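You operate a simulated robot arm through the tools that you are given. There is no shell and no other tool. Be economical: measure what you need, move in short steps, check, and stop when the job is done.

You are at the controls of a simulated robot arm. One attempt, no reset.

Task
Inch press B down to 90 degrees and leave it switched off there.
Fine: motor on, mode INCH, inch, mode OFF, motor off.

It is judged by the outcome, as a careful person would: the job done as asked, and still so three seconds after it is handed in. It fails if anything else is knocked over, pushed out of place, dropped, spilled or broken.

Robot
A 7-joint arm with a two-finger parallel gripper on a trunk, on a base that drives. Base frame: it is fixed to the floor where the robot stands at the start and does not move with it; the origin is under the middle of the robot, x ahead of it, y to its left, z up. Lengths are in mm, angles in rad, forces in N, time in s.
Its first joint turns from -2.897 to 2.897 rad. Places, roughly: B stop button farther from A [100, 2100, 1500]; B stop button nearer press A [1200, 700, 1500]; box batch knob [3600, -2900, 900]; box mode knob [3500, -2700, 900]; box speed knob [3600, -2800, 900]; press a motor on button [3600, -2700, 1000]; press a stroke button [3600, -2800, 1000]; press b blue lever [1000, 3100, 1100]; press b count button [1100, -200, 800]; press b red lever [300, 2500, 900]; press b yellow lever [900, 3000, 1100]; stand batch knob [1100, -100, 700]; stand mode knob [900, 100, 800]; stand reset button [1100, -100, 800]; stand speed knob [1000, 0, 700]; stand stop button [1100, 0, 900]. Payload 3.43 kg.
The tool frame sits at the grasp point between the pads (the TCP): z along the fingers, y along the line on which they close. The tips reach 30 mm beyond it. Largest opening 94 mm; finger width 28, thickness 10; the body of the gripper, 50 by 96 mm, starts 55 mm behind the TCP.
Orientation is that of the tool frame in the base frame, as [roll, pitch, yaw] about the fixed x, y, z axes, in that order (R = Rz(yaw) Ry(pitch) Rx(roll)). With the fingers straight down and closing along the base's y, the tool's x points along the base's -x, its y along +y and its z along -z.

Tools
- The arm moves only by the tool drive_tool. Its argument "steps" is a list that holds one entry, the list of rows, each a list of 7 numbers: the shift along the tool's x, y, z in mm, then the turn, a rotation vector about the tool's x, y, z in degrees, then the finger opening in mm, from 0 to 94. In form: [[[x, y, z, wx, wy, wz, hand], ...]]. A call has 1 to 20 rows; each row is the pose to reach, as a shift and turn from the pose commanded when the call began, along the tool's axes at that moment. Each row takes 0.2 s and may step no farther than 50 mm and 0.15 rad from the row before; otherwise, or with a gripper value out of range, the whole call is refused. Where a pose cannot be reached the arm comes as near as it can. A force on the tool above 40 N (or 10 N above the force at the start of the call, whichever is more), or a blocked arm, ends the call early, and 0.2 s more pass. Each finger travels about 45 mm/s and halts on what it meets, pressing with about 43 N; the grip force reading is that of the motor and also rises with nothing between the fingers. The clock runs only during rows and for 0.2 s after the last one: add rows that repeat a pose to give the fingers time. The reply holds the time, the measured pose of the TCP, the force on the tool along the base axes, the opening and the grip force, in the units named above and with some noise, with the torque about the TCP (base axes, N m) and any sound that the robot's microphone picked up.
- Cameras (640 x 400 px; columns grow to the right, rows downward): "scene" is now at [496.6, 168.7, 1147.4]; the picture's right is [-0.48, -0.88, 0.00], its down [-0.09, 0.05, -0.99] and it looks along [0.87, -0.47, -0.11] (base axes); focal length 214 px, centre (320, 200). "wrist" rides on the gripper at [76, 14, -102] in the tool frame; the picture's right is [-0.18, 0.98, 0.00], its down [-0.75, -0.14, -0.64] and it looks along [-0.63, -0.12, 0.77] (tool axes); focal length 243 px, centre (320, 200). There is no depth. A picture from a camera that has moved, and an enlarged one, comes with that camera's place and axes in the base frame and with its lens. The place of the scene camera against the robot may be out by one fixed shift of up to 12 mm in any direction.
- capture(camera): a new picture of that camera. No time passes.
- move_column(by): slides the trunk up (or, below 0, down) by that many mm; the arm and the scene camera ride with it, the base frame stays. It gives what a move gives, with no picture.
- base_move(legs): drives the robot by 1 to 6 legs, each [ahead, left, turn to the left] in mm, mm and rad, along the robot's own axes; the way and the turn of a leg run together, so that a leg with both is an arc; at most 1500 mm and 3.142 rad a leg. The arm and the cameras ride along, it lands a little off, and it stops where it bumps. It gives what a move gives.
- head_to(pan, tilt): turns the head with the scene camera to pan (to the left, within 1.798 rad either way) and tilt (down, from -0.506 to 1.204), counted from straight ahead of the robot. It gives what a move gives.
- inspect(camera, box): a new picture of the part [left, top, right, bottom] of that camera's present view, enlarged. No time passes.
- job_done(): hands the job in; it is judged then, once.

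Work in short steps. Places have to be worked out from the pictures, the camera data and where the tool is seen: move nearer, look again, correct. Check each grasp and each placing, and mend what went wrong. You have 120 turns and 90 pictures in all, those below and enlarged ones among them. Open the gripper and draw the arm clear of the work before you hand the job in, unless the task says otherwise; then end with one line.

The tools are called after ">>>" as name(argument=value, ...) on one line, values as JSON. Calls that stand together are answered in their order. drive_tool: Moves the arm, as the interface text tells. Its arguments: {"type":"object","properties":{"steps":{"type":"array"}},"required":["steps"]} The other tools are called the same way: move_column (by) slides the trunk up or down; base_move (legs) drives the base; head_to (pan, tilt) turns the head that bears the scene camera; capture (camera) takes a picture; inspect (camera, box) takes an enlarged picture of a part of a camera's view; job_done () hands the job in.

At the start:

```text
time: 0.0
tcp_pos: [687.9, -97.3, 1199.3]
ee_rot: [3.14, 0.0, -3.14]
force: [0.4, 0.3, -0.2]
torque: [0.04, -0.04, -0.02]
grip_width: 94.4
grasp_force: 0.1
trunk travel left (down, up): [-200.0, 290.0]
robot x, y, heading: [1.8, 2.7, 0.001]
head pan, tilt: [-0.497, 0.106]
```

scene: 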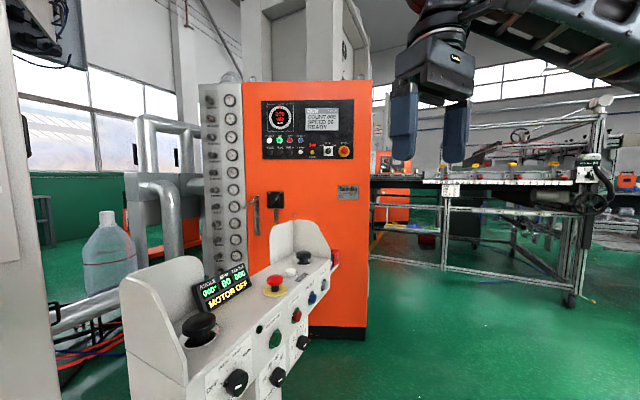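
wrist: 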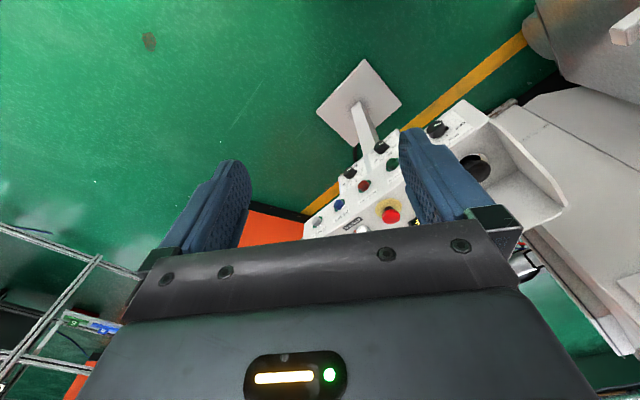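

The stand console in front is the one with a display reading MOTOR OFF. I enlarge it to read the labels, and also the orange cabinet.

>>> inspect(camera="scene", box=[120, 210, 350, 400])

>>> inspect(camera="scene", box=[240, 80, 380, 220])

>>> inspect(camera="wrist", box=[290, 90, 580, 270])

```text
2.11 times, centred on (235, 305) of scene
camera zoom: at [496.6, 168.7, 1147.4], right [-0.48, -0.88, 0.0], down [-0.09, 0.05, -0.99], along [0.87, -0.47, -0.11], focal length 452 px, centre (499, -21)
```

zoom: 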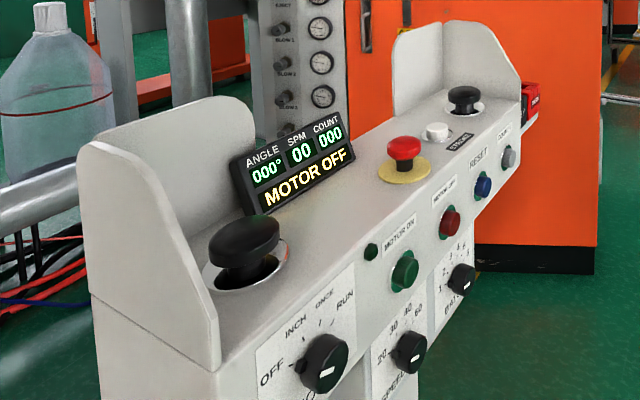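

```text
2.86 times, centred on (310, 150) of scene
camera zoom: at [496.6, 168.7, 1147.4], right [-0.48, -0.88, 0.0], down [-0.09, 0.05, -0.99], along [0.87, -0.47, -0.11], focal length 613 px, centre (349, 343)
```

zoom: 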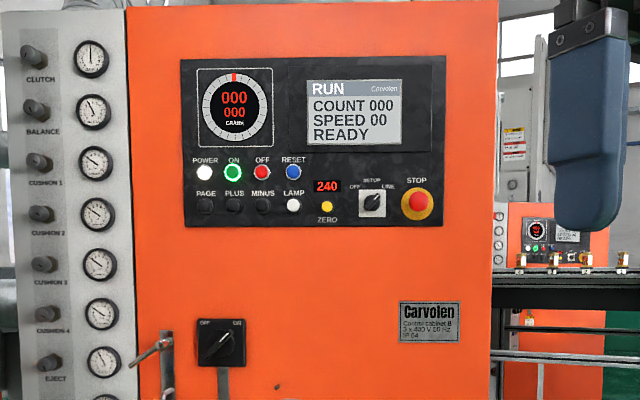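

```text
2.21 times, centred on (435, 180) of wrist
camera zoom: at [611.0, -83.5, 1300.6], right [0.18, 0.98, 0.0], down [0.75, -0.14, 0.64], along [0.63, -0.12, -0.77], focal length 535 px, centre (66, 244)
```

zoom: 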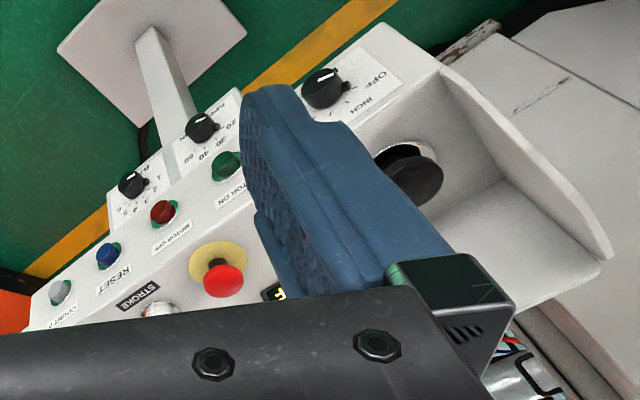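

Triangulating from both pictures: mode knob ≈ (889,133,768), motor-on ≈ (967,37,762), motor-off ≈ (1020,-40,763), white STROKE ≈ (1120,-60,841), E-stop ≈ (1048,11,862). I move the wrist camera nearer to read the panel.

>>> drive_tool(steps=[[[10, 20, 30, 0, 0, 0, 60], [25, 45, 60, 0, 0, 0, 30], [40, 70, 95, 0, 0, 0, 0], [55, 95, 130, 0, 0, 0, 0], [70, 120, 165, 0, 0, 0, 0], [70, 140, 200, 0, 0, 0, 0]]])

>>> capture(camera="wrist")

>>> capture(camera="scene")

```text
time: 1.4
tcp_pos: [618.5, 41.5, 999.9]
ee_rot: [-3.14, 0.0, -3.141]
force: [0.8, -0.2, 0.2]
torque: [0.0, -0.02, 0.01]
grip_width: 0.0
grasp_force: 23.9
trunk travel left (down, up): [-200.0, 290.0]
robot x, y, heading: [-0.2, 1.5, -0.004]
head pan, tilt: [-0.497, 0.106]
```

```text
84 pictures are left
camera wrist: at [541.0, 57.0, 1100.8], right [0.18, 0.98, 0.0], down [0.75, -0.14, 0.64], along [0.63, -0.12, -0.77], focal length 243 px, centre (320, 200)
```

wrist: 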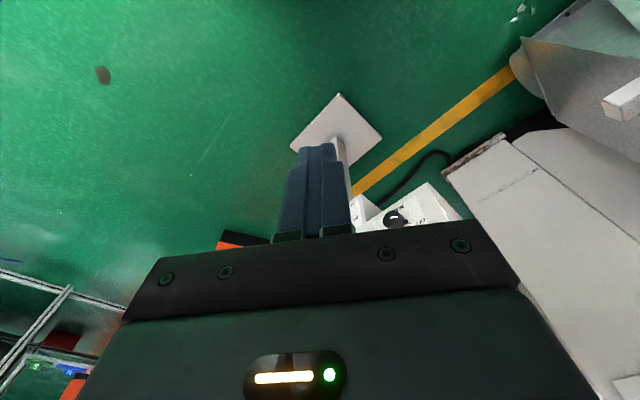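

```text
83 pictures are left
camera scene: at [496.5, 168.3, 1147.6], right [-0.48, -0.88, 0.0], down [-0.09, 0.05, -0.99], along [0.87, -0.48, -0.11], focal length 214 px, centre (320, 200)
```

scene: 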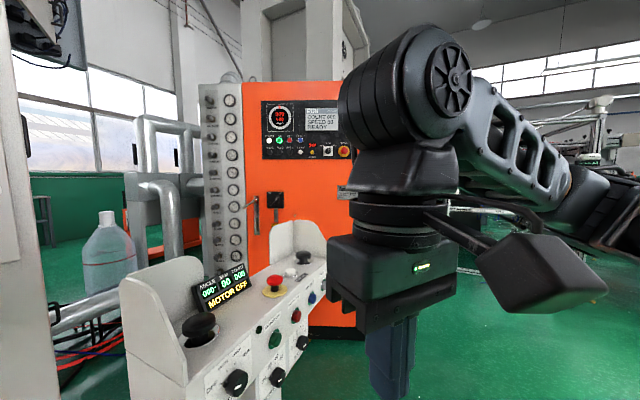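

The tool hides the wrist view at this pose. I tilt the head down to see the whole panel with the steadier scene camera.

>>> head_to(pan=-0.35, tilt=0.75)

>>> capture(camera="scene")

>>> inspect(camera="scene", box=[180, 60, 420, 210])

```text
time: 2.4
tcp_pos: [618.3, 42.1, 999.3]
ee_rot: [3.141, -0.001, 3.142]
force: [0.1, -0.2, 0.0]
torque: [-0.03, 0.02, 0.02]
grip_width: 0.0
grasp_force: 32.8
trunk travel left (down, up): [-200.0, 290.0]
robot x, y, heading: [-0.7, -2.0, -0.0]
head pan, tilt: [-0.351, 0.75]
```

```text
82 pictures are left
camera scene: at [493.6, 184.2, 1089.0], right [-0.34, -0.94, 0.0], down [-0.64, 0.23, -0.73], along [0.69, -0.25, -0.68], focal length 214 px, centre (320, 200)
```

scene: 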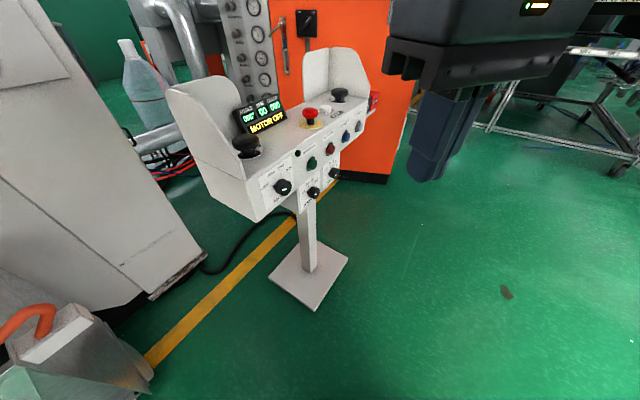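

```text
2.67 times, centred on (300, 135) of scene
camera zoom: at [493.6, 184.2, 1089.0], right [-0.34, -0.94, 0.0], down [-0.64, 0.23, -0.73], along [0.69, -0.25, -0.68], focal length 572 px, centre (373, 373)
```

zoom: 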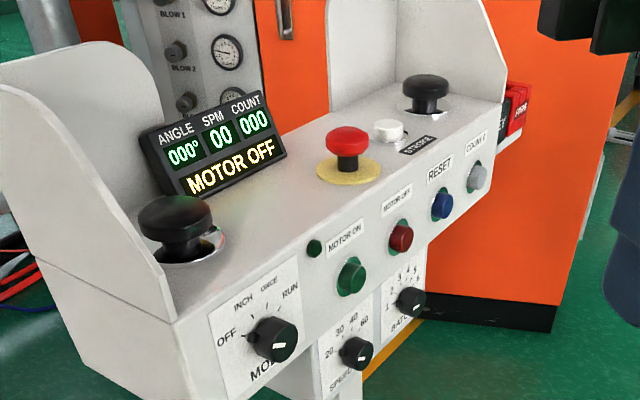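

The panel agrees with my estimates (mode knob (889,134,769), motor-on (967,37,764)). I zoom in on the knob and the buttons to read the pointer and the face tilt.

>>> inspect(camera="scene", box=[240, 145, 320, 225])

>>> inspect(camera="scene", box=[280, 85, 380, 185])

```text
5.00 times, centred on (280, 185) of scene
camera zoom: at [493.6, 184.2, 1089.0], right [-0.34, -0.94, 0.0], down [-0.64, 0.23, -0.73], along [0.69, -0.25, -0.68], focal length 1072 px, centre (520, 275)
```

zoom: 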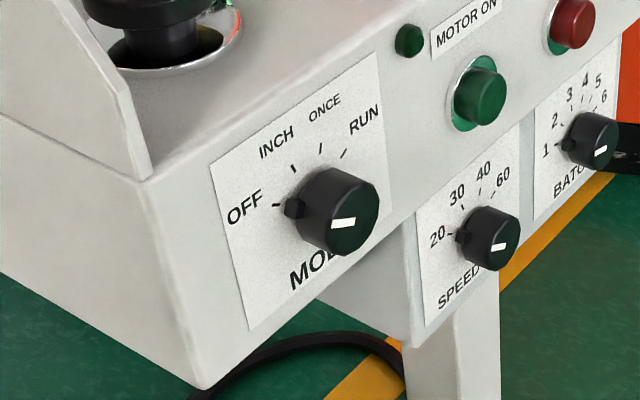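

```text
4.00 times, centred on (330, 135) of scene
camera zoom: at [493.6, 184.2, 1089.0], right [-0.34, -0.94, 0.0], down [-0.64, 0.23, -0.73], along [0.69, -0.25, -0.68], focal length 858 px, centre (280, 460)
```

zoom: 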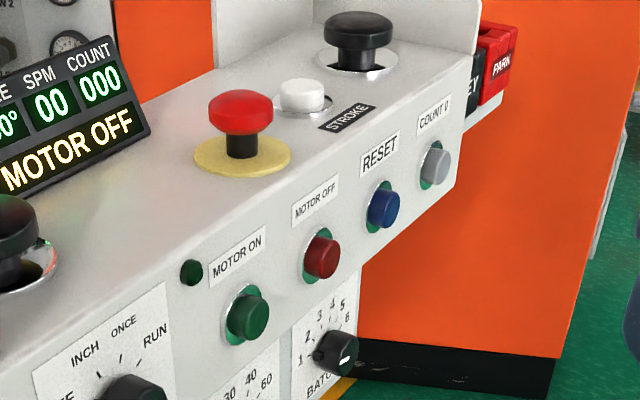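

The face looks vertical, with inward normal m≈(0.824,0.567,0). The mode knob axis meets it at ≈(917,139,757), cap 27 mm proud, with the nib at OFF (153°). INCH is at ≈111°, so about 42° clockwise. I swing the tool horizontal along m, closed, to a standoff in front of MOTOR ON.

>>> drive_tool(steps=[[[-15, -8, 4, -2.25, -7.25, -2.25, 0], [-30, -17, 8, -4.5, -14.5, -4.5, 0], [-45, -25, 12, -6.76, -21.76, -6.76, 0], [-60, -34, 16, -9, -29, -9, 0], [-75, -42, 20, -11.27, -36.27, -11.27, 0], [-90, -51, 25, -13.5, -43.5, -13.5, 0], [-105, -59, 29, -15.78, -50.77, -15.78, 0], [-120, -68, 33, -18, -58, -18, 0], [-135, -76, 37, -20.3, -65.3, -20.3, 0], [-150, -85, 41, -22.5, -72.5, -22.5, 0], [-165, -93, 46, -24.8, -79.8, -24.8, 0], [-180, -102, 50, -27.05, -87.04, -27.05, 0], [-180, -102, 50, -27.05, -87.04, -27.05, 0]]])

>>> capture(camera="scene")

>>> capture(camera="wrist")

```text
time: 5.2
tcp_pos: [798.5, -58.9, 949.2]
ee_rot: [0.152, 1.567, 0.754]
force: [-0.6, -0.3, 0.1]
torque: [0.01, 0.0, 0.01]
grip_width: 0.3
grasp_force: 33.1
out of reach, approached as far as the arm can: row 4, 5, 6, 7
trunk travel left (down, up): [-200.0, 290.0]
robot x, y, heading: [2.4, 0.9, 0.0]
head pan, tilt: [-0.351, 0.75]
```

```text
78 pictures are left
camera scene: at [493.5, 184.2, 1089.0], right [-0.34, -0.94, 0.0], down [-0.64, 0.23, -0.73], along [0.69, -0.25, -0.68], focal length 214 px, centre (320, 200)
```

scene: 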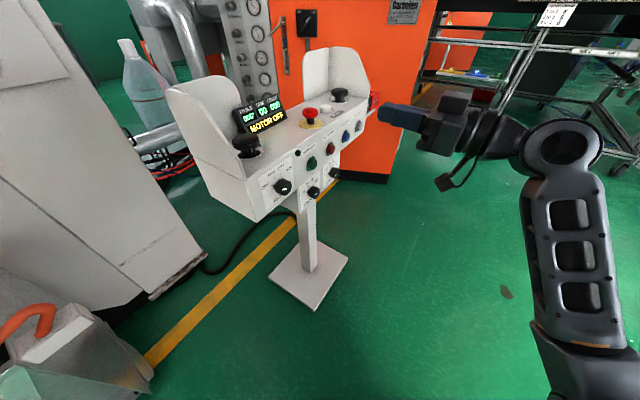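

```text
77 pictures are left
camera wrist: at [704.7, -105.8, 871.2], right [-0.56, 0.81, 0.18], down [-0.45, -0.48, 0.75], along [0.7, 0.34, 0.63], focal length 243 px, centre (320, 200)
```

wrist: 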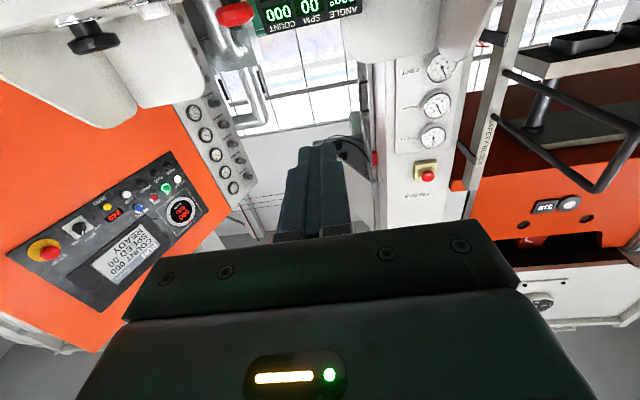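

Tip is where predicted (within a few mm). I lower to the motor-on height and come to ~80 mm off the button, then check laterally.

>>> drive_tool(steps=[[[45, -4, 0, 0, 0, 0, 0], [90, -8, 10, 0, 0, 0, 0], [135, -12, 30, 0, 0, 0, 0], [186, -16, 55, 0, 0, 0, 0], [186, -16, 80, 0, 0, 0, 0], [186, -16, 80, 0, 0, 0, 0]]])

>>> inspect(camera="scene", box=[240, 90, 420, 210])

>>> capture(camera="wrist")

```text
refused: row 4 steps farther than a row can; nothing moved
```

```text
3.33 times, centred on (330, 150) of scene
camera zoom: at [493.5, 184.2, 1089.0], right [-0.34, -0.94, 0.0], down [-0.64, 0.23, -0.73], along [0.69, -0.25, -0.68], focal length 715 px, centre (287, 367)
```

zoom: 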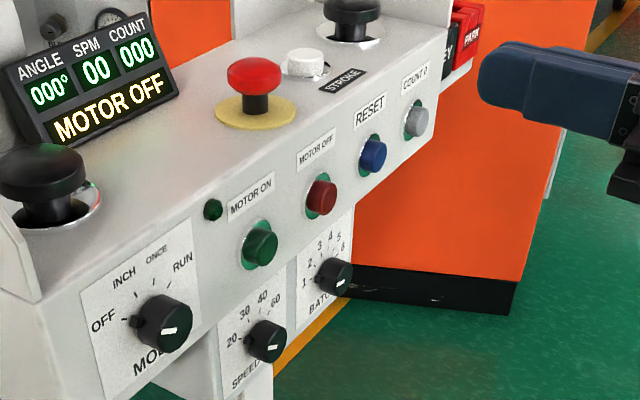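

```text
75 pictures are left
camera wrist: at [704.7, -105.8, 871.2], right [-0.56, 0.81, 0.18], down [-0.45, -0.48, 0.75], along [0.7, 0.34, 0.63], focal length 243 px, centre (320, 200)
```

wrist: 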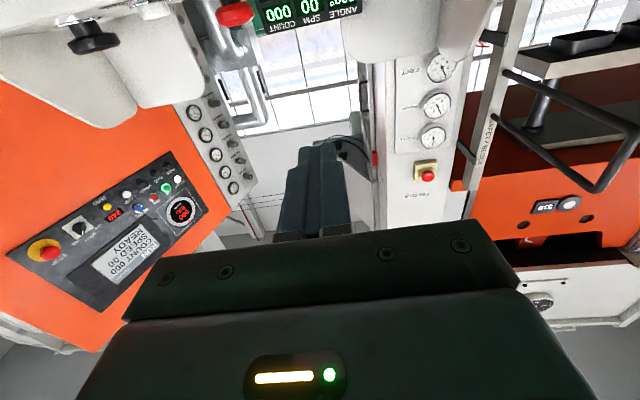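

A row was too long and nothing moved; resending with shorter rows.

>>> drive_tool(steps=[[[40, -4, 0, 0, 0, 0, 0], [80, -8, 10, 0, 0, 0, 0], [120, -12, 25, 0, 0, 0, 0], [155, -16, 45, 0, 0, 0, 0], [186, -16, 65, 0, 0, 0, 0], [186, -16, 80, 0, 0, 0, 0], [186, -16, 80, 0, 0, 0, 0]]])

>>> inspect(camera="scene", box=[240, 90, 420, 210])

>>> capture(camera="wrist")

```text
time: 6.8
tcp_pos: [873.6, -28.6, 762.8]
ee_rot: [-0.663, 1.571, -0.06]
force: [-0.3, 0.1, 0.1]
torque: [0.02, -0.03, 0.0]
grip_width: 0.1
grasp_force: 32.7
trunk travel left (down, up): [-200.0, 290.0]
robot x, y, heading: [1.0, -0.0, 0.001]
head pan, tilt: [-0.351, 0.75]
```

```text
3.33 times, centred on (330, 150) of scene
camera zoom: at [493.5, 184.2, 1089.0], right [-0.34, -0.94, 0.0], down [-0.64, 0.23, -0.73], along [0.69, -0.25, -0.68], focal length 715 px, centre (287, 367)
```

zoom: 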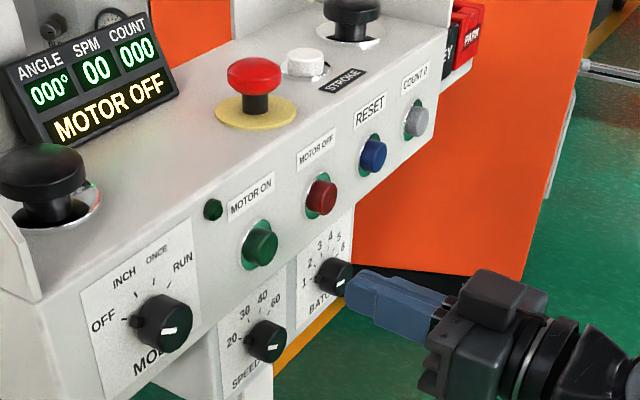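

```text
73 pictures are left
camera wrist: at [779.8, -74.0, 685.6], right [-0.56, 0.81, 0.18], down [-0.45, -0.48, 0.75], along [0.7, 0.34, 0.63], focal length 243 px, centre (320, 200)
```

wrist: 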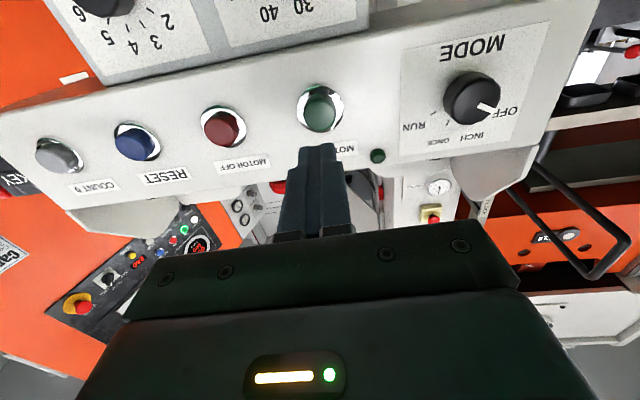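

The wrist view confirms the tip is aligned with the green button, gap ≈ 84 mm (both methods). I advance to just short of it.

>>> drive_tool(steps=[[[0, 0, 25, 0, 0, 0, 0], [0, 0, 50, 0, 0, 0, 0], [0, 0, 70, 0, 0, 0, 0], [0, 0, 70, 0, 0, 0, 0]]])

>>> capture(camera="wrist")

>>> inspect(camera="scene", box=[240, 90, 420, 210])

```text
time: 7.8
tcp_pos: [932.6, 11.3, 763.5]
ee_rot: [-1.988, 1.57, -1.385]
force: [0.0, -0.1, -0.5]
torque: [0.03, 0.0, -0.02]
grip_width: 0.0
grasp_force: 32.6
trunk travel left (down, up): [-200.0, 290.0]
robot x, y, heading: [-5.6, 1.1, 0.0]
head pan, tilt: [-0.351, 0.75]
```

```text
72 pictures are left
camera wrist: at [837.7, -34.1, 685.8], right [-0.56, 0.81, 0.18], down [-0.45, -0.48, 0.75], along [0.7, 0.34, 0.63], focal length 243 px, centre (320, 200)
```

wrist: 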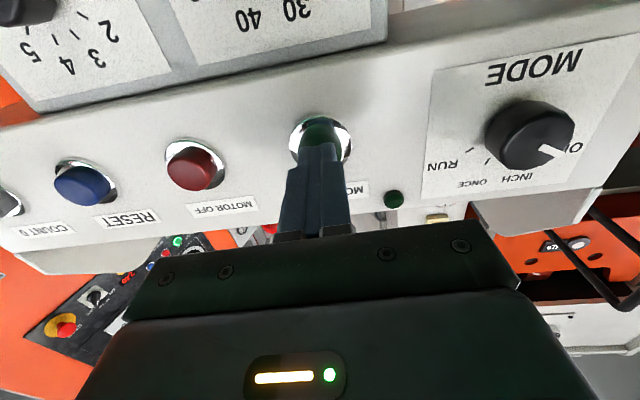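

```text
3.33 times, centred on (330, 150) of scene
camera zoom: at [493.5, 184.2, 1089.0], right [-0.34, -0.94, 0.0], down [-0.64, 0.23, -0.73], along [0.69, -0.25, -0.68], focal length 715 px, centre (287, 367)
```

zoom: 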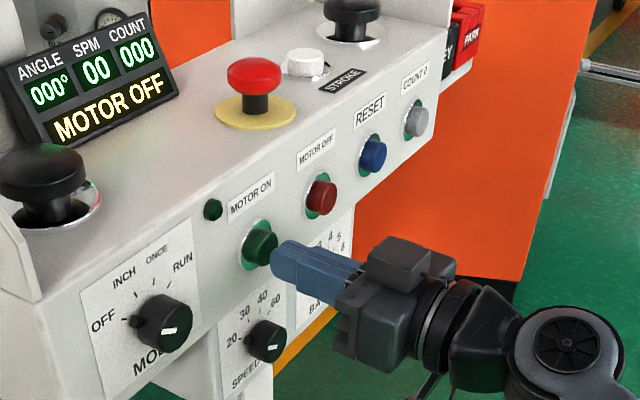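

Tip is about 10 mm from the button, centred. Press in small steps (the force stop protects) and back off.

>>> drive_tool(steps=[[[0, 0, 6, 0, 0, 0, 0], [0, 0, 10, 0, 0, 0, 0], [0, 0, 13, 0, 0, 0, 0], [0, 0, 16, 0, 0, 0, 0], [0, 0, 18, 0, 0, 0, 0], [0, 0, 10, 0, 0, 0, 0]]])

>>> inspect(camera="scene", box=[230, 90, 370, 210])

```text
time: 8.9
tcp_pos: [941.5, 20.4, 764.4]
ee_rot: [-2.23, 1.571, -1.628]
force: [-19.1, -5.3, 4.8]
torque: [0.06, -0.1, 0.22]
grip_width: 0.1
grasp_force: 32.3
trunk travel left (down, up): [-200.0, 290.0]
robot x, y, heading: [-2.5, -0.4, -0.002]
head pan, tilt: [-0.351, 0.75]
heard: click
stopped in row 5: the force on the tool passed its limit at 45 N (the readings are from after the stop); the commanded pose is now the measured one
```

```text
3.33 times, centred on (300, 150) of scene
camera zoom: at [492.6, 183.8, 1089.3], right [-0.34, -0.94, 0.0], down [-0.64, 0.23, -0.73], along [0.69, -0.25, -0.68], focal length 715 px, centre (387, 367)
```

zoom: 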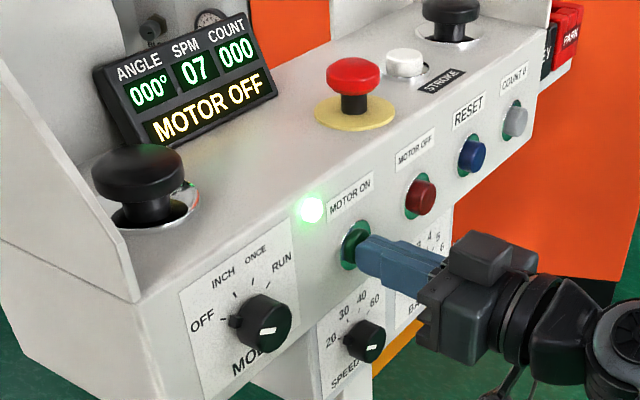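

Click heard, lamp lit, SPM rising: motor is on. Re-solving with the nearer wrist view puts the panel plane at m≈822, so the knob base is ≈(901,141,770) and its cap ≈(880,128,770). I back off, shift left to the knob, open, and roll the hand −60° so the fingers clear the nib.

>>> drive_tool(steps=[[[0, 0, -25, 0, 0, 0, 0], [0, 0, -55, 0, 0, 0, 0], [0, 10, -85, 0, 0, 0, 20], [0, 50, -100, 0, 0, -7.5, 30], [-2, 90, -100, 0, 0, -15, 45], [-5, 123, -90, 0, 0, -22.5, 60], [-5, 123, -80, 0, 0, -30, 70], [-5, 123, -80, 0, 0, -37.5, 70], [-5, 123, -80, 0, 0, -45, 70], [-5, 123, -80, 0, 0, -52.5, 70], [-5, 123, -80, 0, 0, -60, 70], [-5, 123, -80, 0, 0, -60, 70]]])

>>> capture(camera="wrist")

>>> inspect(camera="scene", box=[210, 90, 390, 210])

```text
time: 11.5
tcp_pos: [808.5, 77.5, 767.0]
ee_rot: [-1.57, 0.523, -0.969]
force: [0.3, -0.2, 0.2]
torque: [0.02, 0.02, -0.03]
grip_width: 70.0
grasp_force: 0.0
trunk travel left (down, up): [-200.0, 290.0]
robot x, y, heading: [1.9, -0.2, 0.003]
head pan, tilt: [-0.351, 0.75]
```

```text
69 pictures are left
camera wrist: at [755.4, -30.1, 715.8], right [-0.37, 0.54, -0.76], down [-0.86, 0.12, 0.5], along [0.36, 0.84, 0.42], focal length 243 px, centre (320, 200)
```

wrist: 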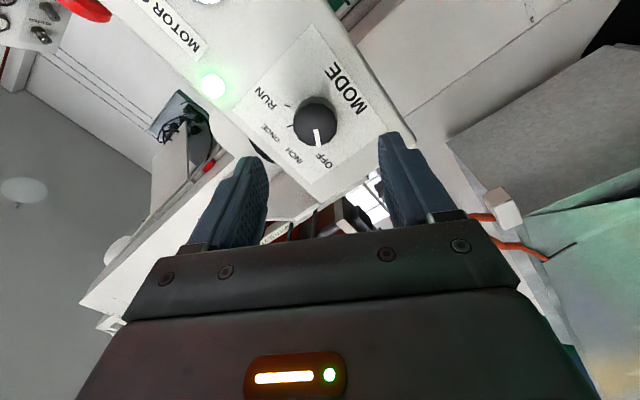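

```text
3.33 times, centred on (300, 150) of scene
camera zoom: at [493.2, 184.0, 1089.0], right [-0.34, -0.94, 0.0], down [-0.64, 0.23, -0.73], along [0.69, -0.25, -0.68], focal length 715 px, centre (387, 367)
```

zoom: 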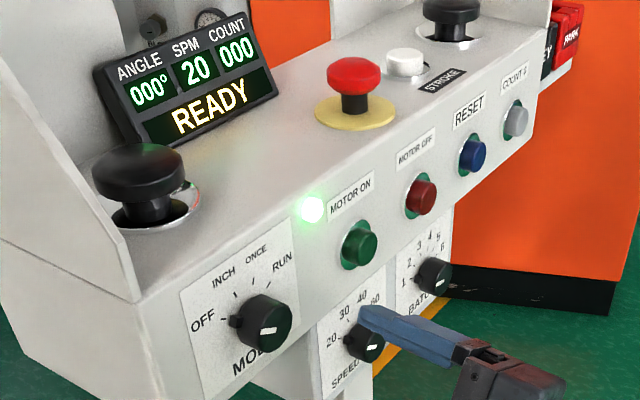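

Display reads READY. The knob sits almost exactly between the fingers (off by ≈3 mm). I correct that and advance 60 mm, then check before the final approach.

>>> drive_tool(steps=[[[-3, -2, 20, 0, 0, 0, 70], [-3, -2, 40, 0, 0, 0, 70], [-3, -2, 60, 0, 0, 0, 70], [-3, -2, 60, 0, 0, 0, 70]]])

>>> capture(camera="wrist")

>>> inspect(camera="scene", box=[230, 140, 350, 220])

```text
time: 12.5
tcp_pos: [857.1, 111.7, 770.6]
ee_rot: [-1.571, 0.526, -0.969]
force: [0.0, 0.1, -0.1]
torque: [0.0, 0.0, -0.02]
grip_width: 69.8
grasp_force: 0.0
trunk travel left (down, up): [-200.0, 290.0]
robot x, y, heading: [0.0, -3.1, 0.002]
head pan, tilt: [-0.351, 0.75]
```

```text
67 pictures are left
camera wrist: at [804.2, 5.1, 719.6], right [-0.37, 0.54, -0.76], down [-0.86, 0.12, 0.5], along [0.36, 0.84, 0.42], focal length 243 px, centre (320, 200)
```

wrist: 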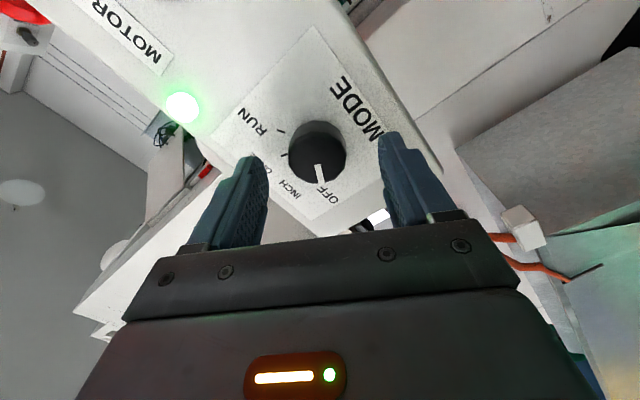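

```text
5.00 times, centred on (290, 180) of scene
camera zoom: at [493.2, 184.0, 1089.0], right [-0.34, -0.94, 0.0], down [-0.64, 0.23, -0.73], along [0.69, -0.25, -0.68], focal length 1072 px, centre (470, 300)
```

zoom: 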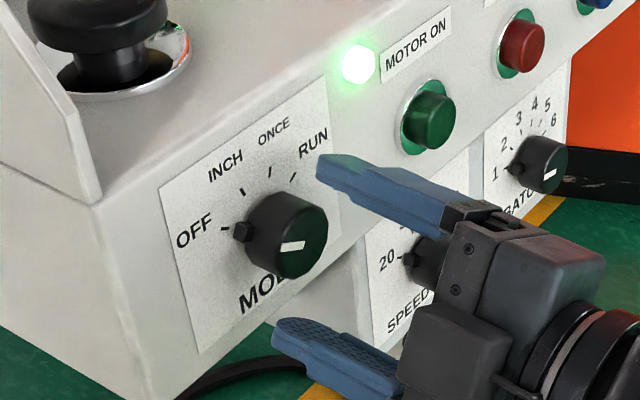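

Well centred; tips are level with the cap. Advance 15 mm and close on the knob.

>>> drive_tool(steps=[[[0, 0, 8, 0, 0, 0, 70], [0, 0, 15, 0, 0, 0, 70], [0, 0, 15, 0, 0, 0, 50], [0, 0, 15, 0, 0, 0, 35], [0, 0, 15, 0, 0, 0, 25], [0, 0, 15, 0, 0, 0, 25]]])

>>> capture(camera="wrist")

```text
time: 13.9
tcp_pos: [870.9, 119.8, 774.0]
ee_rot: [-1.568, 0.524, -0.969]
force: [10.5, -1.2, 12.6]
torque: [0.19, -0.28, -0.29]
grip_width: 37.5
grasp_force: 45.1
trunk travel left (down, up): [-200.0, 290.0]
robot x, y, heading: [-1.5, 0.0, 0.002]
head pan, tilt: [-0.351, 0.75]
```

```text
65 pictures are left
camera wrist: at [817.2, 13.2, 720.8], right [-0.37, 0.54, -0.76], down [-0.86, 0.12, 0.5], along [0.36, 0.83, 0.42], focal length 243 px, centre (320, 200)
```

wrist: 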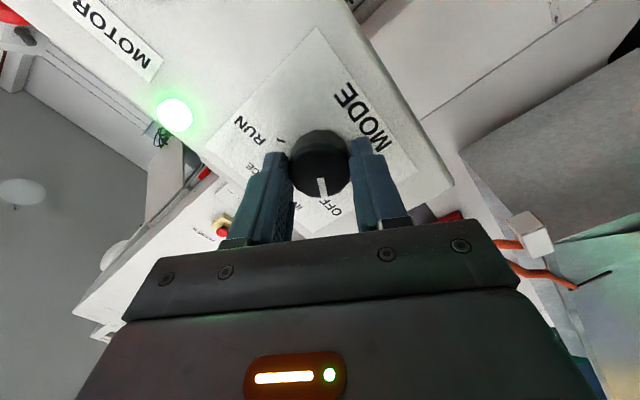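

Gripped at 37.5 mm, with a 3.5 mm lateral bias which I relieve. Now turn clockwise 42° toward INCH.

>>> drive_tool(steps=[[[0, -3.5, 0, 0, 0, 0, 25], [0, -3.5, 0, 0, 0, 7, 25], [0, -3.5, 0, 0, 0, 14, 25], [0, -3.5, 0, 0, 0, 21, 25], [0, -3.5, 0, 0, 0, 28, 25], [0, -3.5, 0, 0, 0, 35, 25], [0, -3.5, 0, 0, 0, 42, 25], [0, -3.5, 0, 0, 0, 42, 25]]])

>>> capture(camera="wrist")

>>> inspect(camera="scene", box=[220, 90, 370, 220])

```text
time: 15.7
tcp_pos: [869.4, 119.7, 773.3]
ee_rot: [-1.582, 1.26, -0.977]
force: [-9.8, 5.6, -14.1]
torque: [-0.46, 0.58, 0.29]
grip_width: 37.2
grasp_force: 45.0
trunk travel left (down, up): [-200.0, 290.0]
robot x, y, heading: [-0.5, 0.4, -0.0]
head pan, tilt: [-0.351, 0.75]
```

```text
64 pictures are left
camera wrist: at [788.9, 53.4, 694.7], right [-0.56, 0.82, -0.12], down [-0.58, -0.29, 0.76], along [0.59, 0.5, 0.63], focal length 243 px, centre (320, 200)
```

wrist: 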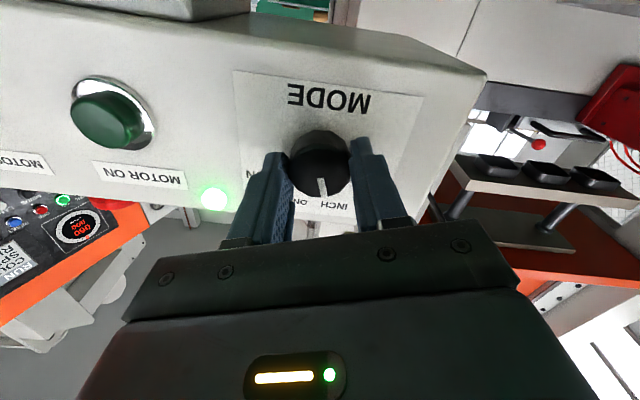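

```text
3.08 times, centred on (295, 155) of scene
camera zoom: at [493.2, 184.2, 1088.7], right [-0.34, -0.94, 0.0], down [-0.64, 0.23, -0.73], along [0.69, -0.25, -0.68], focal length 660 px, centre (397, 338)
```

zoom: 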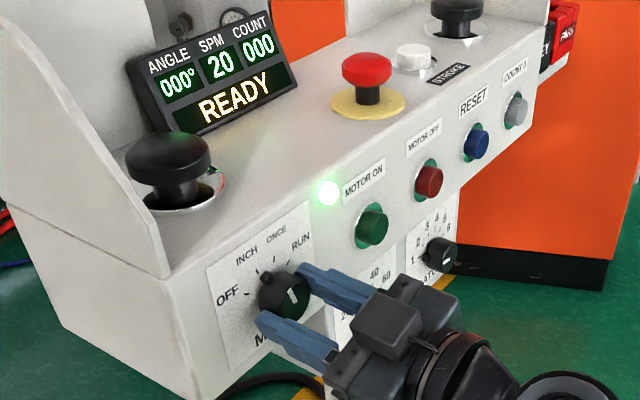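

Turned 42°. I release, draw back a bit and look at the pointer closely.

>>> drive_tool(steps=[[[0, 0, 0, 0, 0, 0, 40], [0, 0, 0, 0, 0, 0, 65], [0, 0, -15, 0, 0, 0, 70], [0, 0, -45, 0, 0, 0, 70], [0, 0, -70, 0, 0, 0, 70], [0, 0, -70, 0, 0, 0, 70]]])

>>> inspect(camera="wrist", box=[200, 40, 440, 200])

>>> inspect(camera="scene", box=[240, 140, 320, 220])

```text
time: 17.1
tcp_pos: [811.5, 79.2, 774.9]
ee_rot: [-1.571, 1.259, -0.97]
force: [-0.3, 0.5, -0.9]
torque: [0.01, 0.0, -0.02]
grip_width: 70.1
grasp_force: 0.1
trunk travel left (down, up): [-200.0, 290.0]
robot x, y, heading: [1.8, -2.2, -0.0]
head pan, tilt: [-0.351, 0.75]
```

```text
2.50 times, centred on (320, 120) of wrist
camera zoom: at [731.4, 12.5, 696.0], right [-0.56, 0.82, -0.13], down [-0.58, -0.28, 0.76], along [0.59, 0.5, 0.64], focal length 606 px, centre (320, 400)
```

zoom: 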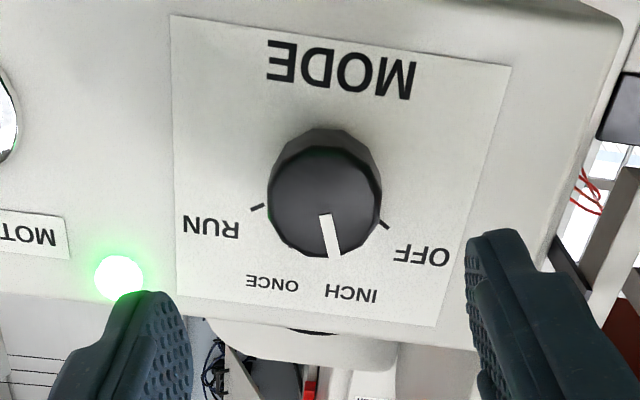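

```text
5.00 times, centred on (280, 180) of scene
camera zoom: at [493.2, 184.0, 1089.0], right [-0.34, -0.94, 0.0], down [-0.64, 0.23, -0.73], along [0.69, -0.25, -0.68], focal length 1072 px, centre (520, 300)
```

zoom: 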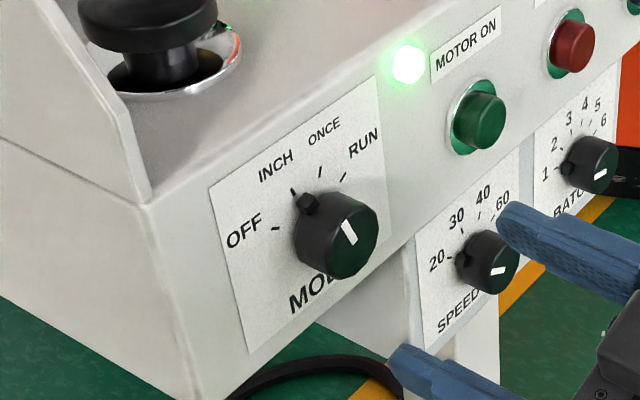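

Pointer is on INCH. Next the white STROKE button on top, which is beyond reach from here. I raise the hand straight up, unrolling it, before pointing it down and driving nearer.

>>> drive_tool(steps=[[[-40, -13, -10, 0, 0, 4, 50], [-80, -26, -15, 0, 0, 9, 25], [-120, -39, -15, 0, 0, 14, 0], [-160, -52, -15, 0, 0, 18, 0], [-200, -65, -15, 0, 0, 18, 0], [-238, -77, -15, 0, 0, 18, 0], [-280, -91, -15, 0, 0, 18, 0], [-320, -104, -15, 0, 0, 18, 0]]])

```text
time: 18.9
tcp_pos: [799.8, 69.2, 1111.7]
ee_rot: [2.071, 1.566, 2.676]
force: [0.5, -0.7, 0.2]
torque: [0.01, 0.02, 0.0]
grip_width: 0.0
grasp_force: 33.2
trunk travel left (down, up): [-200.0, 290.0]
robot x, y, heading: [-3.1, 0.3, -0.0]
head pan, tilt: [-0.351, 0.75]
```

Now pitch the tool down (+90° about its y).

>>> drive_tool(steps=[[[0, 0, -5, 0, 8.2, 0, 0], [0, 0, -10, 0, 16.4, 0, 0], [0, 0, -15, 0, 24.6, 0, 0], [0, 0, -20, 0, 32.8, 0, 0], [0, 0, -25, 0, 41, 0, 0], [0, 0, -30, 0, 49.1, 0, 0], [0, 0, -35, 0, 57.3, 0, 0], [0, 0, -40, 0, 65.5, 0, 0], [0, 0, -45, 0, 73.7, 0, 0], [0, 0, -50, 0, 81.8, 0, 0], [0, 0, -50, 0, 90, 0, 0], [0, 0, -50, 0, 90, 0, 0]]])

```text
time: 21.5
tcp_pos: [759.2, 41.6, 1110.4]
ee_rot: [3.139, -0.001, -2.541]
force: [-0.3, -0.2, 0.2]
torque: [0.01, 0.01, 0.02]
grip_width: 0.1
grasp_force: 33.1
trunk travel left (down, up): [-200.0, 290.0]
robot x, y, heading: [0.1, 0.9, -0.001]
head pan, tilt: [-0.351, 0.75]
```

Tool is vertical and high. I drive the base 230 mm ahead, 40 mm right (clear of the stand foot, whose near corner is at ≈(869,57)).

>>> base_move(legs=[[230, -40, 0]])

>>> capture(camera="scene")

>>> capture(camera="wrist")

```text
time: 23.3
tcp_pos: [991.5, 1.6, 1109.3]
ee_rot: [3.14, 0.002, -2.54]
force: [0.3, 0.7, 0.1]
torque: [0.02, 0.01, 0.02]
grip_width: 0.0
grasp_force: 33.0
trunk travel left (down, up): [-200.0, 290.0]
robot x, y, heading: [230.0, -40.2, 0.0]
head pan, tilt: [-0.351, 0.75]
```

```text
60 pictures are left
camera scene: at [725.0, 143.5, 1088.9], right [-0.34, -0.94, 0.0], down [-0.64, 0.23, -0.73], along [0.69, -0.25, -0.68], focal length 214 px, centre (320, 200)
```

scene: 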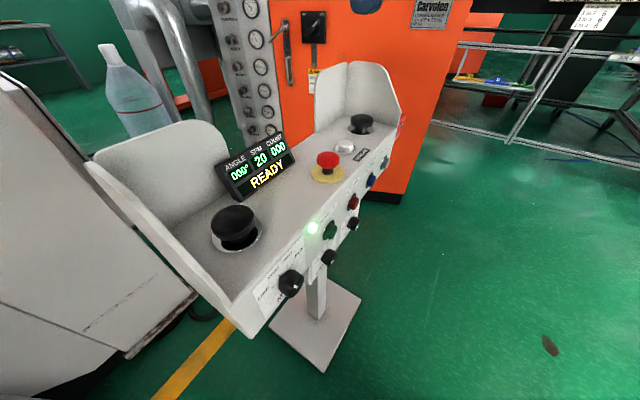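

```text
59 pictures are left
camera wrist: at [918.5, -29.8, 1211.5], right [-0.41, 0.91, 0.0], down [0.7, 0.31, 0.64], along [0.59, 0.26, -0.77], focal length 243 px, centre (320, 200)
```

wrist: 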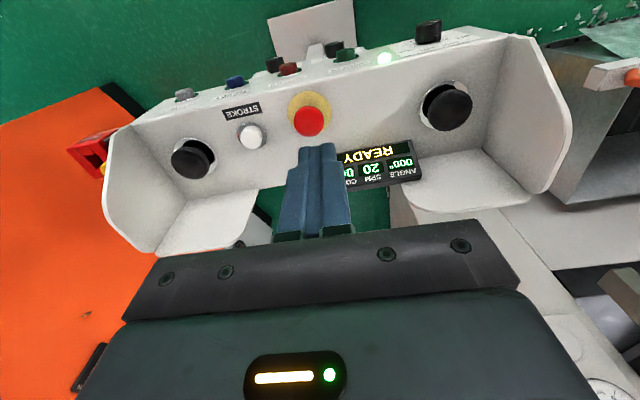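

STROKE button triangulates to ≈(1121,−61,846) from both cameras. I move over it and stop with tips ~60 mm above.

>>> drive_tool(steps=[[[-12, -21, 0, 0, 0, 0, 0], [-24, -42, 10, 0, 0, 0, 0], [-36, -63, 30, 0, 0, 0, 0], [-48, -84, 55, 0, 0, 0, 0], [-60, -105, 85, 0, 0, 0, 0], [-71, -125, 115, 0, 0, 0, 0], [-71, -125, 145, 0, 0, 0, 0], [-71, -125, 173, 0, 0, 0, 0], [-71, -125, 173, 0, 0, 0, 0]]])

>>> capture(camera="scene")

>>> capture(camera="wrist")

```text
time: 25.3
tcp_pos: [1119.4, -60.4, 938.5]
ee_rot: [3.141, 0.0, -2.54]
force: [-0.5, -0.2, 0.0]
torque: [-0.03, -0.04, 0.03]
grip_width: 0.0
grasp_force: 32.7
trunk travel left (down, up): [-200.0, 290.0]
robot x, y, heading: [233.5, -41.2, 0.003]
head pan, tilt: [-0.351, 0.75]
```

```text
58 pictures are left
camera scene: at [724.9, 143.5, 1089.0], right [-0.34, -0.94, 0.0], down [-0.64, 0.23, -0.73], along [0.69, -0.25, -0.68], focal length 214 px, centre (320, 200)
```

scene: 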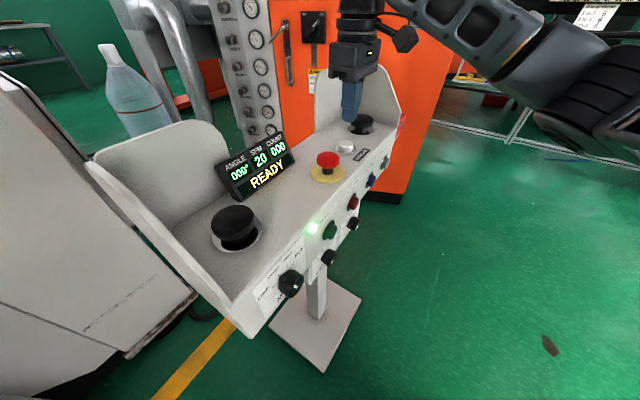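

```text
57 pictures are left
camera wrist: at [1047.8, -92.1, 1039.1], right [-0.41, 0.91, 0.0], down [0.7, 0.31, 0.64], along [0.59, 0.26, -0.77], focal length 243 px, centre (320, 200)
```

wrist: 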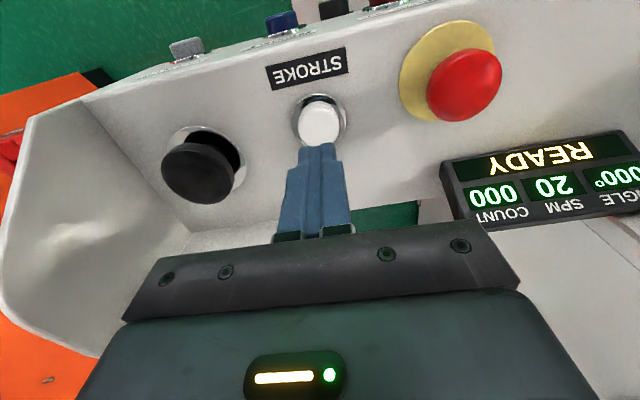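

Aligned: the button top is ≈62 mm below the tip. I descend 56 mm, then do a short dip press.

>>> drive_tool(steps=[[[0, 0, 20, 0, 0, 0, 0], [0, 0, 40, 0, 0, 0, 0], [0, 0, 56, 0, 0, 0, 0], [0, 0, 56, 0, 0, 0, 0]]])

>>> capture(camera="wrist")

```text
time: 26.3
tcp_pos: [1120.6, -60.8, 881.5]
ee_rot: [3.141, 0.0, -2.54]
force: [0.3, -0.2, 2.6]
torque: [-0.03, -0.03, 0.02]
grip_width: 0.1
grasp_force: 33.0
trunk travel left (down, up): [-200.0, 290.0]
robot x, y, heading: [232.0, -39.9, -0.001]
head pan, tilt: [-0.351, 0.75]
heard: click
```

```text
56 pictures are left
camera wrist: at [1047.6, -91.9, 982.7], right [-0.41, 0.91, 0.0], down [0.7, 0.31, 0.64], along [0.59, 0.26, -0.77], focal length 243 px, centre (320, 200)
```

wrist: 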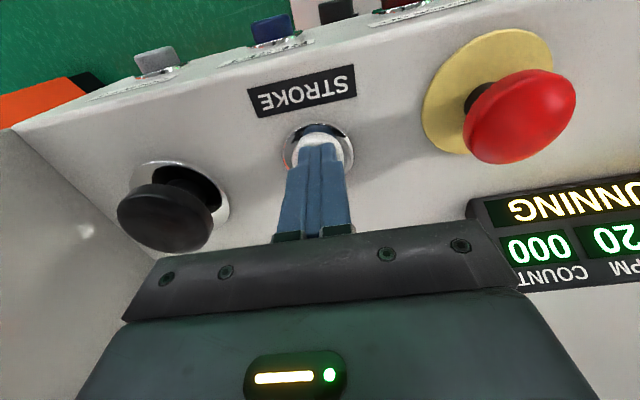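

It already clicked and the display says RUNNING. I read the angle right away (the clock is stopped).

>>> inspect(camera="scene", box=[215, 125, 305, 205])

```text
5.00 times, centred on (260, 165) of scene
camera zoom: at [724.9, 143.5, 1089.0], right [-0.34, -0.94, 0.0], down [-0.64, 0.23, -0.73], along [0.69, -0.25, -0.68], focal length 1072 px, centre (620, 375)
```

zoom: 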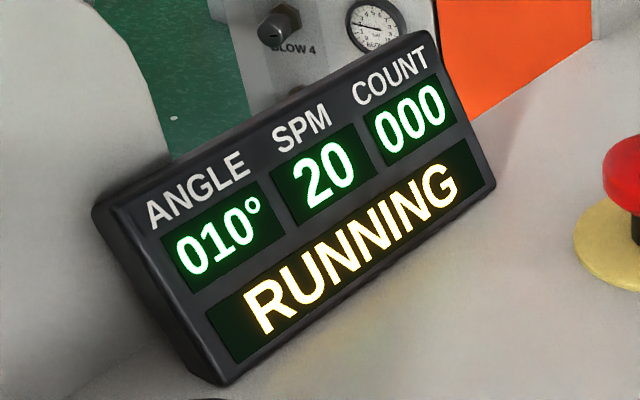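

At 010° already. I release to learn whether it runs only while held.

>>> drive_tool(steps=[[[0, 0, -12, 0, 0, 0, 0]]])

>>> inspect(camera="scene", box=[215, 125, 305, 205])

```text
time: 26.7
tcp_pos: [1118.7, -61.3, 893.8]
ee_rot: [3.138, -0.002, -2.539]
force: [0.3, 0.1, 1.1]
torque: [0.0, -0.02, -0.01]
grip_width: 0.0
grasp_force: 33.2
trunk travel left (down, up): [-200.0, 290.0]
robot x, y, heading: [229.4, -41.9, 0.001]
head pan, tilt: [-0.351, 0.75]
```

```text
5.00 times, centred on (260, 165) of scene
camera zoom: at [725.0, 143.5, 1088.9], right [-0.34, -0.94, 0.0], down [-0.64, 0.23, -0.73], along [0.69, -0.25, -0.68], focal length 1072 px, centre (620, 375)
```

zoom: 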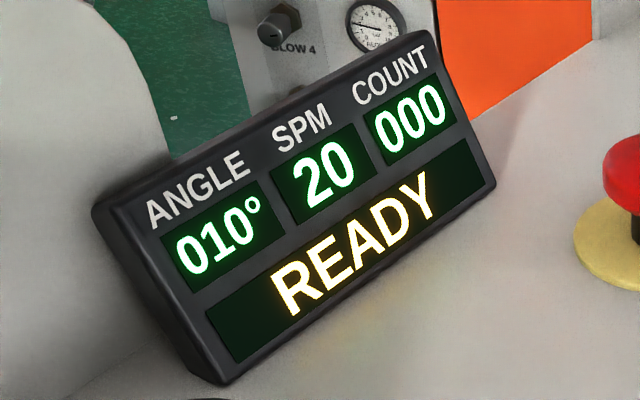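

It stops on release (010°, READY). Next press with a short hold to measure the rate: down and hold ~0.4 s more.

>>> drive_tool(steps=[[[0, 0, 12, 0, 0, 0, 0], [0, 0, 12, 0, 0, 0, 0], [0, 0, 12, 0, 0, 0, 0]]])

>>> inspect(camera="scene", box=[215, 125, 305, 205])

```text
time: 27.5
tcp_pos: [1120.6, -62.0, 883.5]
ee_rot: [3.14, 0.0, -2.54]
force: [0.6, 1.2, 1.7]
torque: [0.04, -0.03, 0.02]
grip_width: 0.0
grasp_force: 33.0
trunk travel left (down, up): [-200.0, 290.0]
robot x, y, heading: [234.5, -37.0, 0.003]
head pan, tilt: [-0.351, 0.75]
heard: click
```

```text
5.00 times, centred on (260, 165) of scene
camera zoom: at [724.9, 143.5, 1089.0], right [-0.34, -0.94, 0.0], down [-0.64, 0.23, -0.73], along [0.69, -0.25, -0.68], focal length 1072 px, centre (620, 375)
```

zoom: 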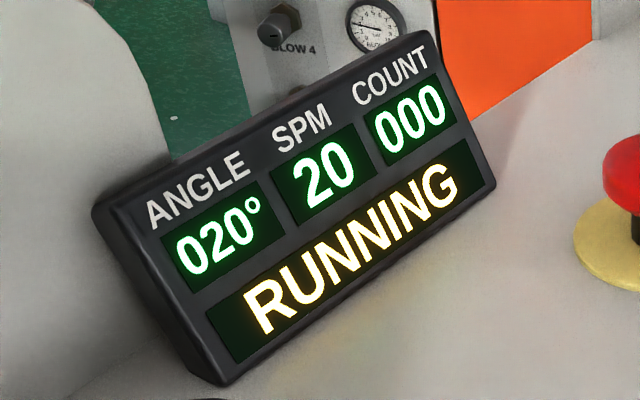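

020°, exactly 10° more. I hold one more row to see if it continues while held.

>>> drive_tool(steps=[[[0, 0, 0, 0, 0, 0, 0]]])

>>> inspect(camera="scene", box=[215, 125, 305, 205])

```text
time: 27.9
tcp_pos: [1120.7, -61.6, 882.1]
ee_rot: [3.139, 0.001, -2.539]
force: [0.5, 0.4, 2.7]
torque: [-0.03, -0.02, 0.0]
grip_width: 0.0
grasp_force: 33.5
trunk travel left (down, up): [-200.0, 290.0]
robot x, y, heading: [234.3, -40.5, 0.0]
head pan, tilt: [-0.351, 0.75]
```

```text
5.00 times, centred on (260, 165) of scene
camera zoom: at [724.9, 143.5, 1089.0], right [-0.34, -0.94, 0.0], down [-0.64, 0.23, -0.73], along [0.69, -0.25, -0.68], focal length 1072 px, centre (620, 375)
```

zoom: 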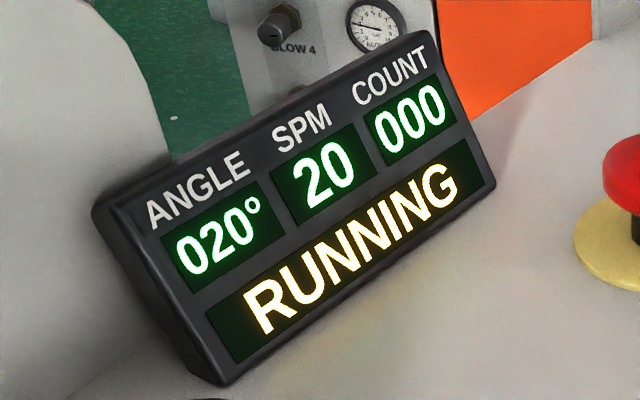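

Each press gives a fixed 10° step. Seven more are needed; I do three presses and check.

>>> drive_tool(steps=[[[0, 0, -12, 0, 0, 0, 0], [0, 0, -12, 0, 0, 0, 0], [0, 0, 0, 0, 0, 0, 0], [0, 0, 0, 0, 0, 0, 0], [0, 0, -12, 0, 0, 0, 0], [0, 0, -12, 0, 0, 0, 0], [0, 0, 0, 0, 0, 0, 0], [0, 0, 0, 0, 0, 0, 0], [0, 0, -12, 0, 0, 0, 0], [0, 0, -12, 0, 0, 0, 0], [0, 0, 0, 0, 0, 0, 0], [0, 0, 0, 0, 0, 0, 0], [0, 0, -12, 0, 0, 0, 0], [0, 0, -12, 0, 0, 0, 0]]])

>>> inspect(camera="scene", box=[215, 125, 305, 205])

```text
time: 30.9
tcp_pos: [1119.9, -61.9, 893.8]
ee_rot: [3.139, 0.0, -2.539]
force: [-0.8, -0.4, 0.3]
torque: [0.02, -0.03, -0.02]
grip_width: 0.0
grasp_force: 32.9
trunk travel left (down, up): [-200.0, 290.0]
robot x, y, heading: [231.4, -38.9, -0.001]
head pan, tilt: [-0.351, 0.75]
heard: click, click, click
```

```text
5.00 times, centred on (260, 165) of scene
camera zoom: at [725.0, 143.5, 1088.9], right [-0.34, -0.94, 0.0], down [-0.64, 0.23, -0.73], along [0.69, -0.25, -0.68], focal length 1072 px, centre (620, 375)
```

zoom: 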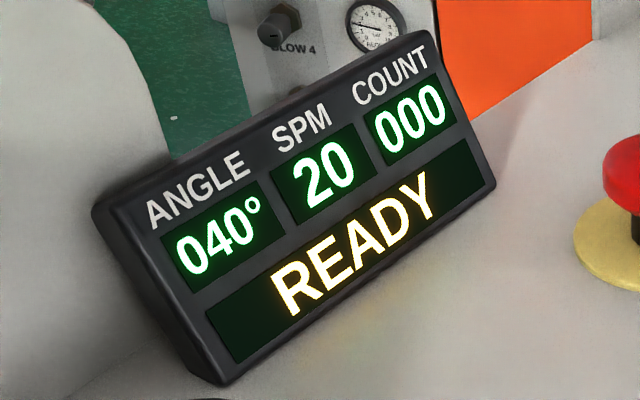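

Three clicks but 040°: one press came too early (still running). I do two slower presses and check.

>>> drive_tool(steps=[[[0, 0, 12, 0, 0, 0, 0], [0, 0, 12, 0, 0, 0, 0], [0, 0, 12, 0, 0, 0, 0], [0, 0, 0, 0, 0, 0, 0], [0, 0, 0, 0, 0, 0, 0], [0, 0, 0, 0, 0, 0, 0], [0, 0, 0, 0, 0, 0, 0], [0, 0, 0, 0, 0, 0, 0], [0, 0, 12, 0, 0, 0, 0], [0, 0, 12, 0, 0, 0, 0], [0, 0, 12, 0, 0, 0, 0], [0, 0, 0, 0, 0, 0, 0], [0, 0, 0, 0, 0, 0, 0], [0, 0, 0, 0, 0, 0, 0], [0, 0, 0, 0, 0, 0, 0]]])

>>> inspect(camera="scene", box=[215, 125, 305, 205])

```text
time: 34.1
tcp_pos: [1120.0, -60.8, 893.4]
ee_rot: [3.14, 0.001, -2.541]
force: [0.5, 0.1, -0.4]
torque: [0.0, -0.01, 0.0]
grip_width: 0.1
grasp_force: 33.1
trunk travel left (down, up): [-200.0, 290.0]
robot x, y, heading: [229.7, -43.6, 0.004]
head pan, tilt: [-0.351, 0.75]
heard: click, click
```

```text
5.00 times, centred on (260, 165) of scene
camera zoom: at [725.0, 143.5, 1089.0], right [-0.34, -0.94, 0.0], down [-0.64, 0.23, -0.73], along [0.69, -0.25, -0.68], focal length 1072 px, centre (620, 375)
```

zoom: 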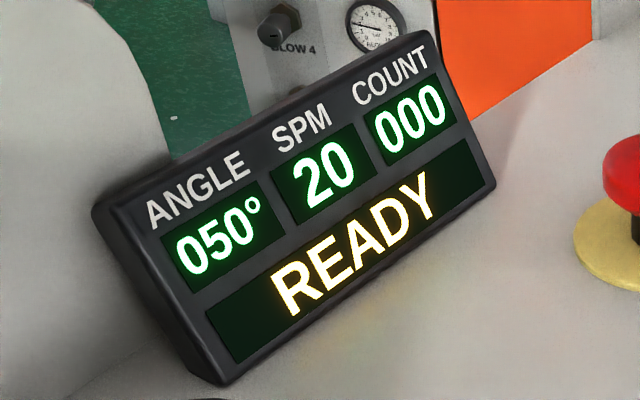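

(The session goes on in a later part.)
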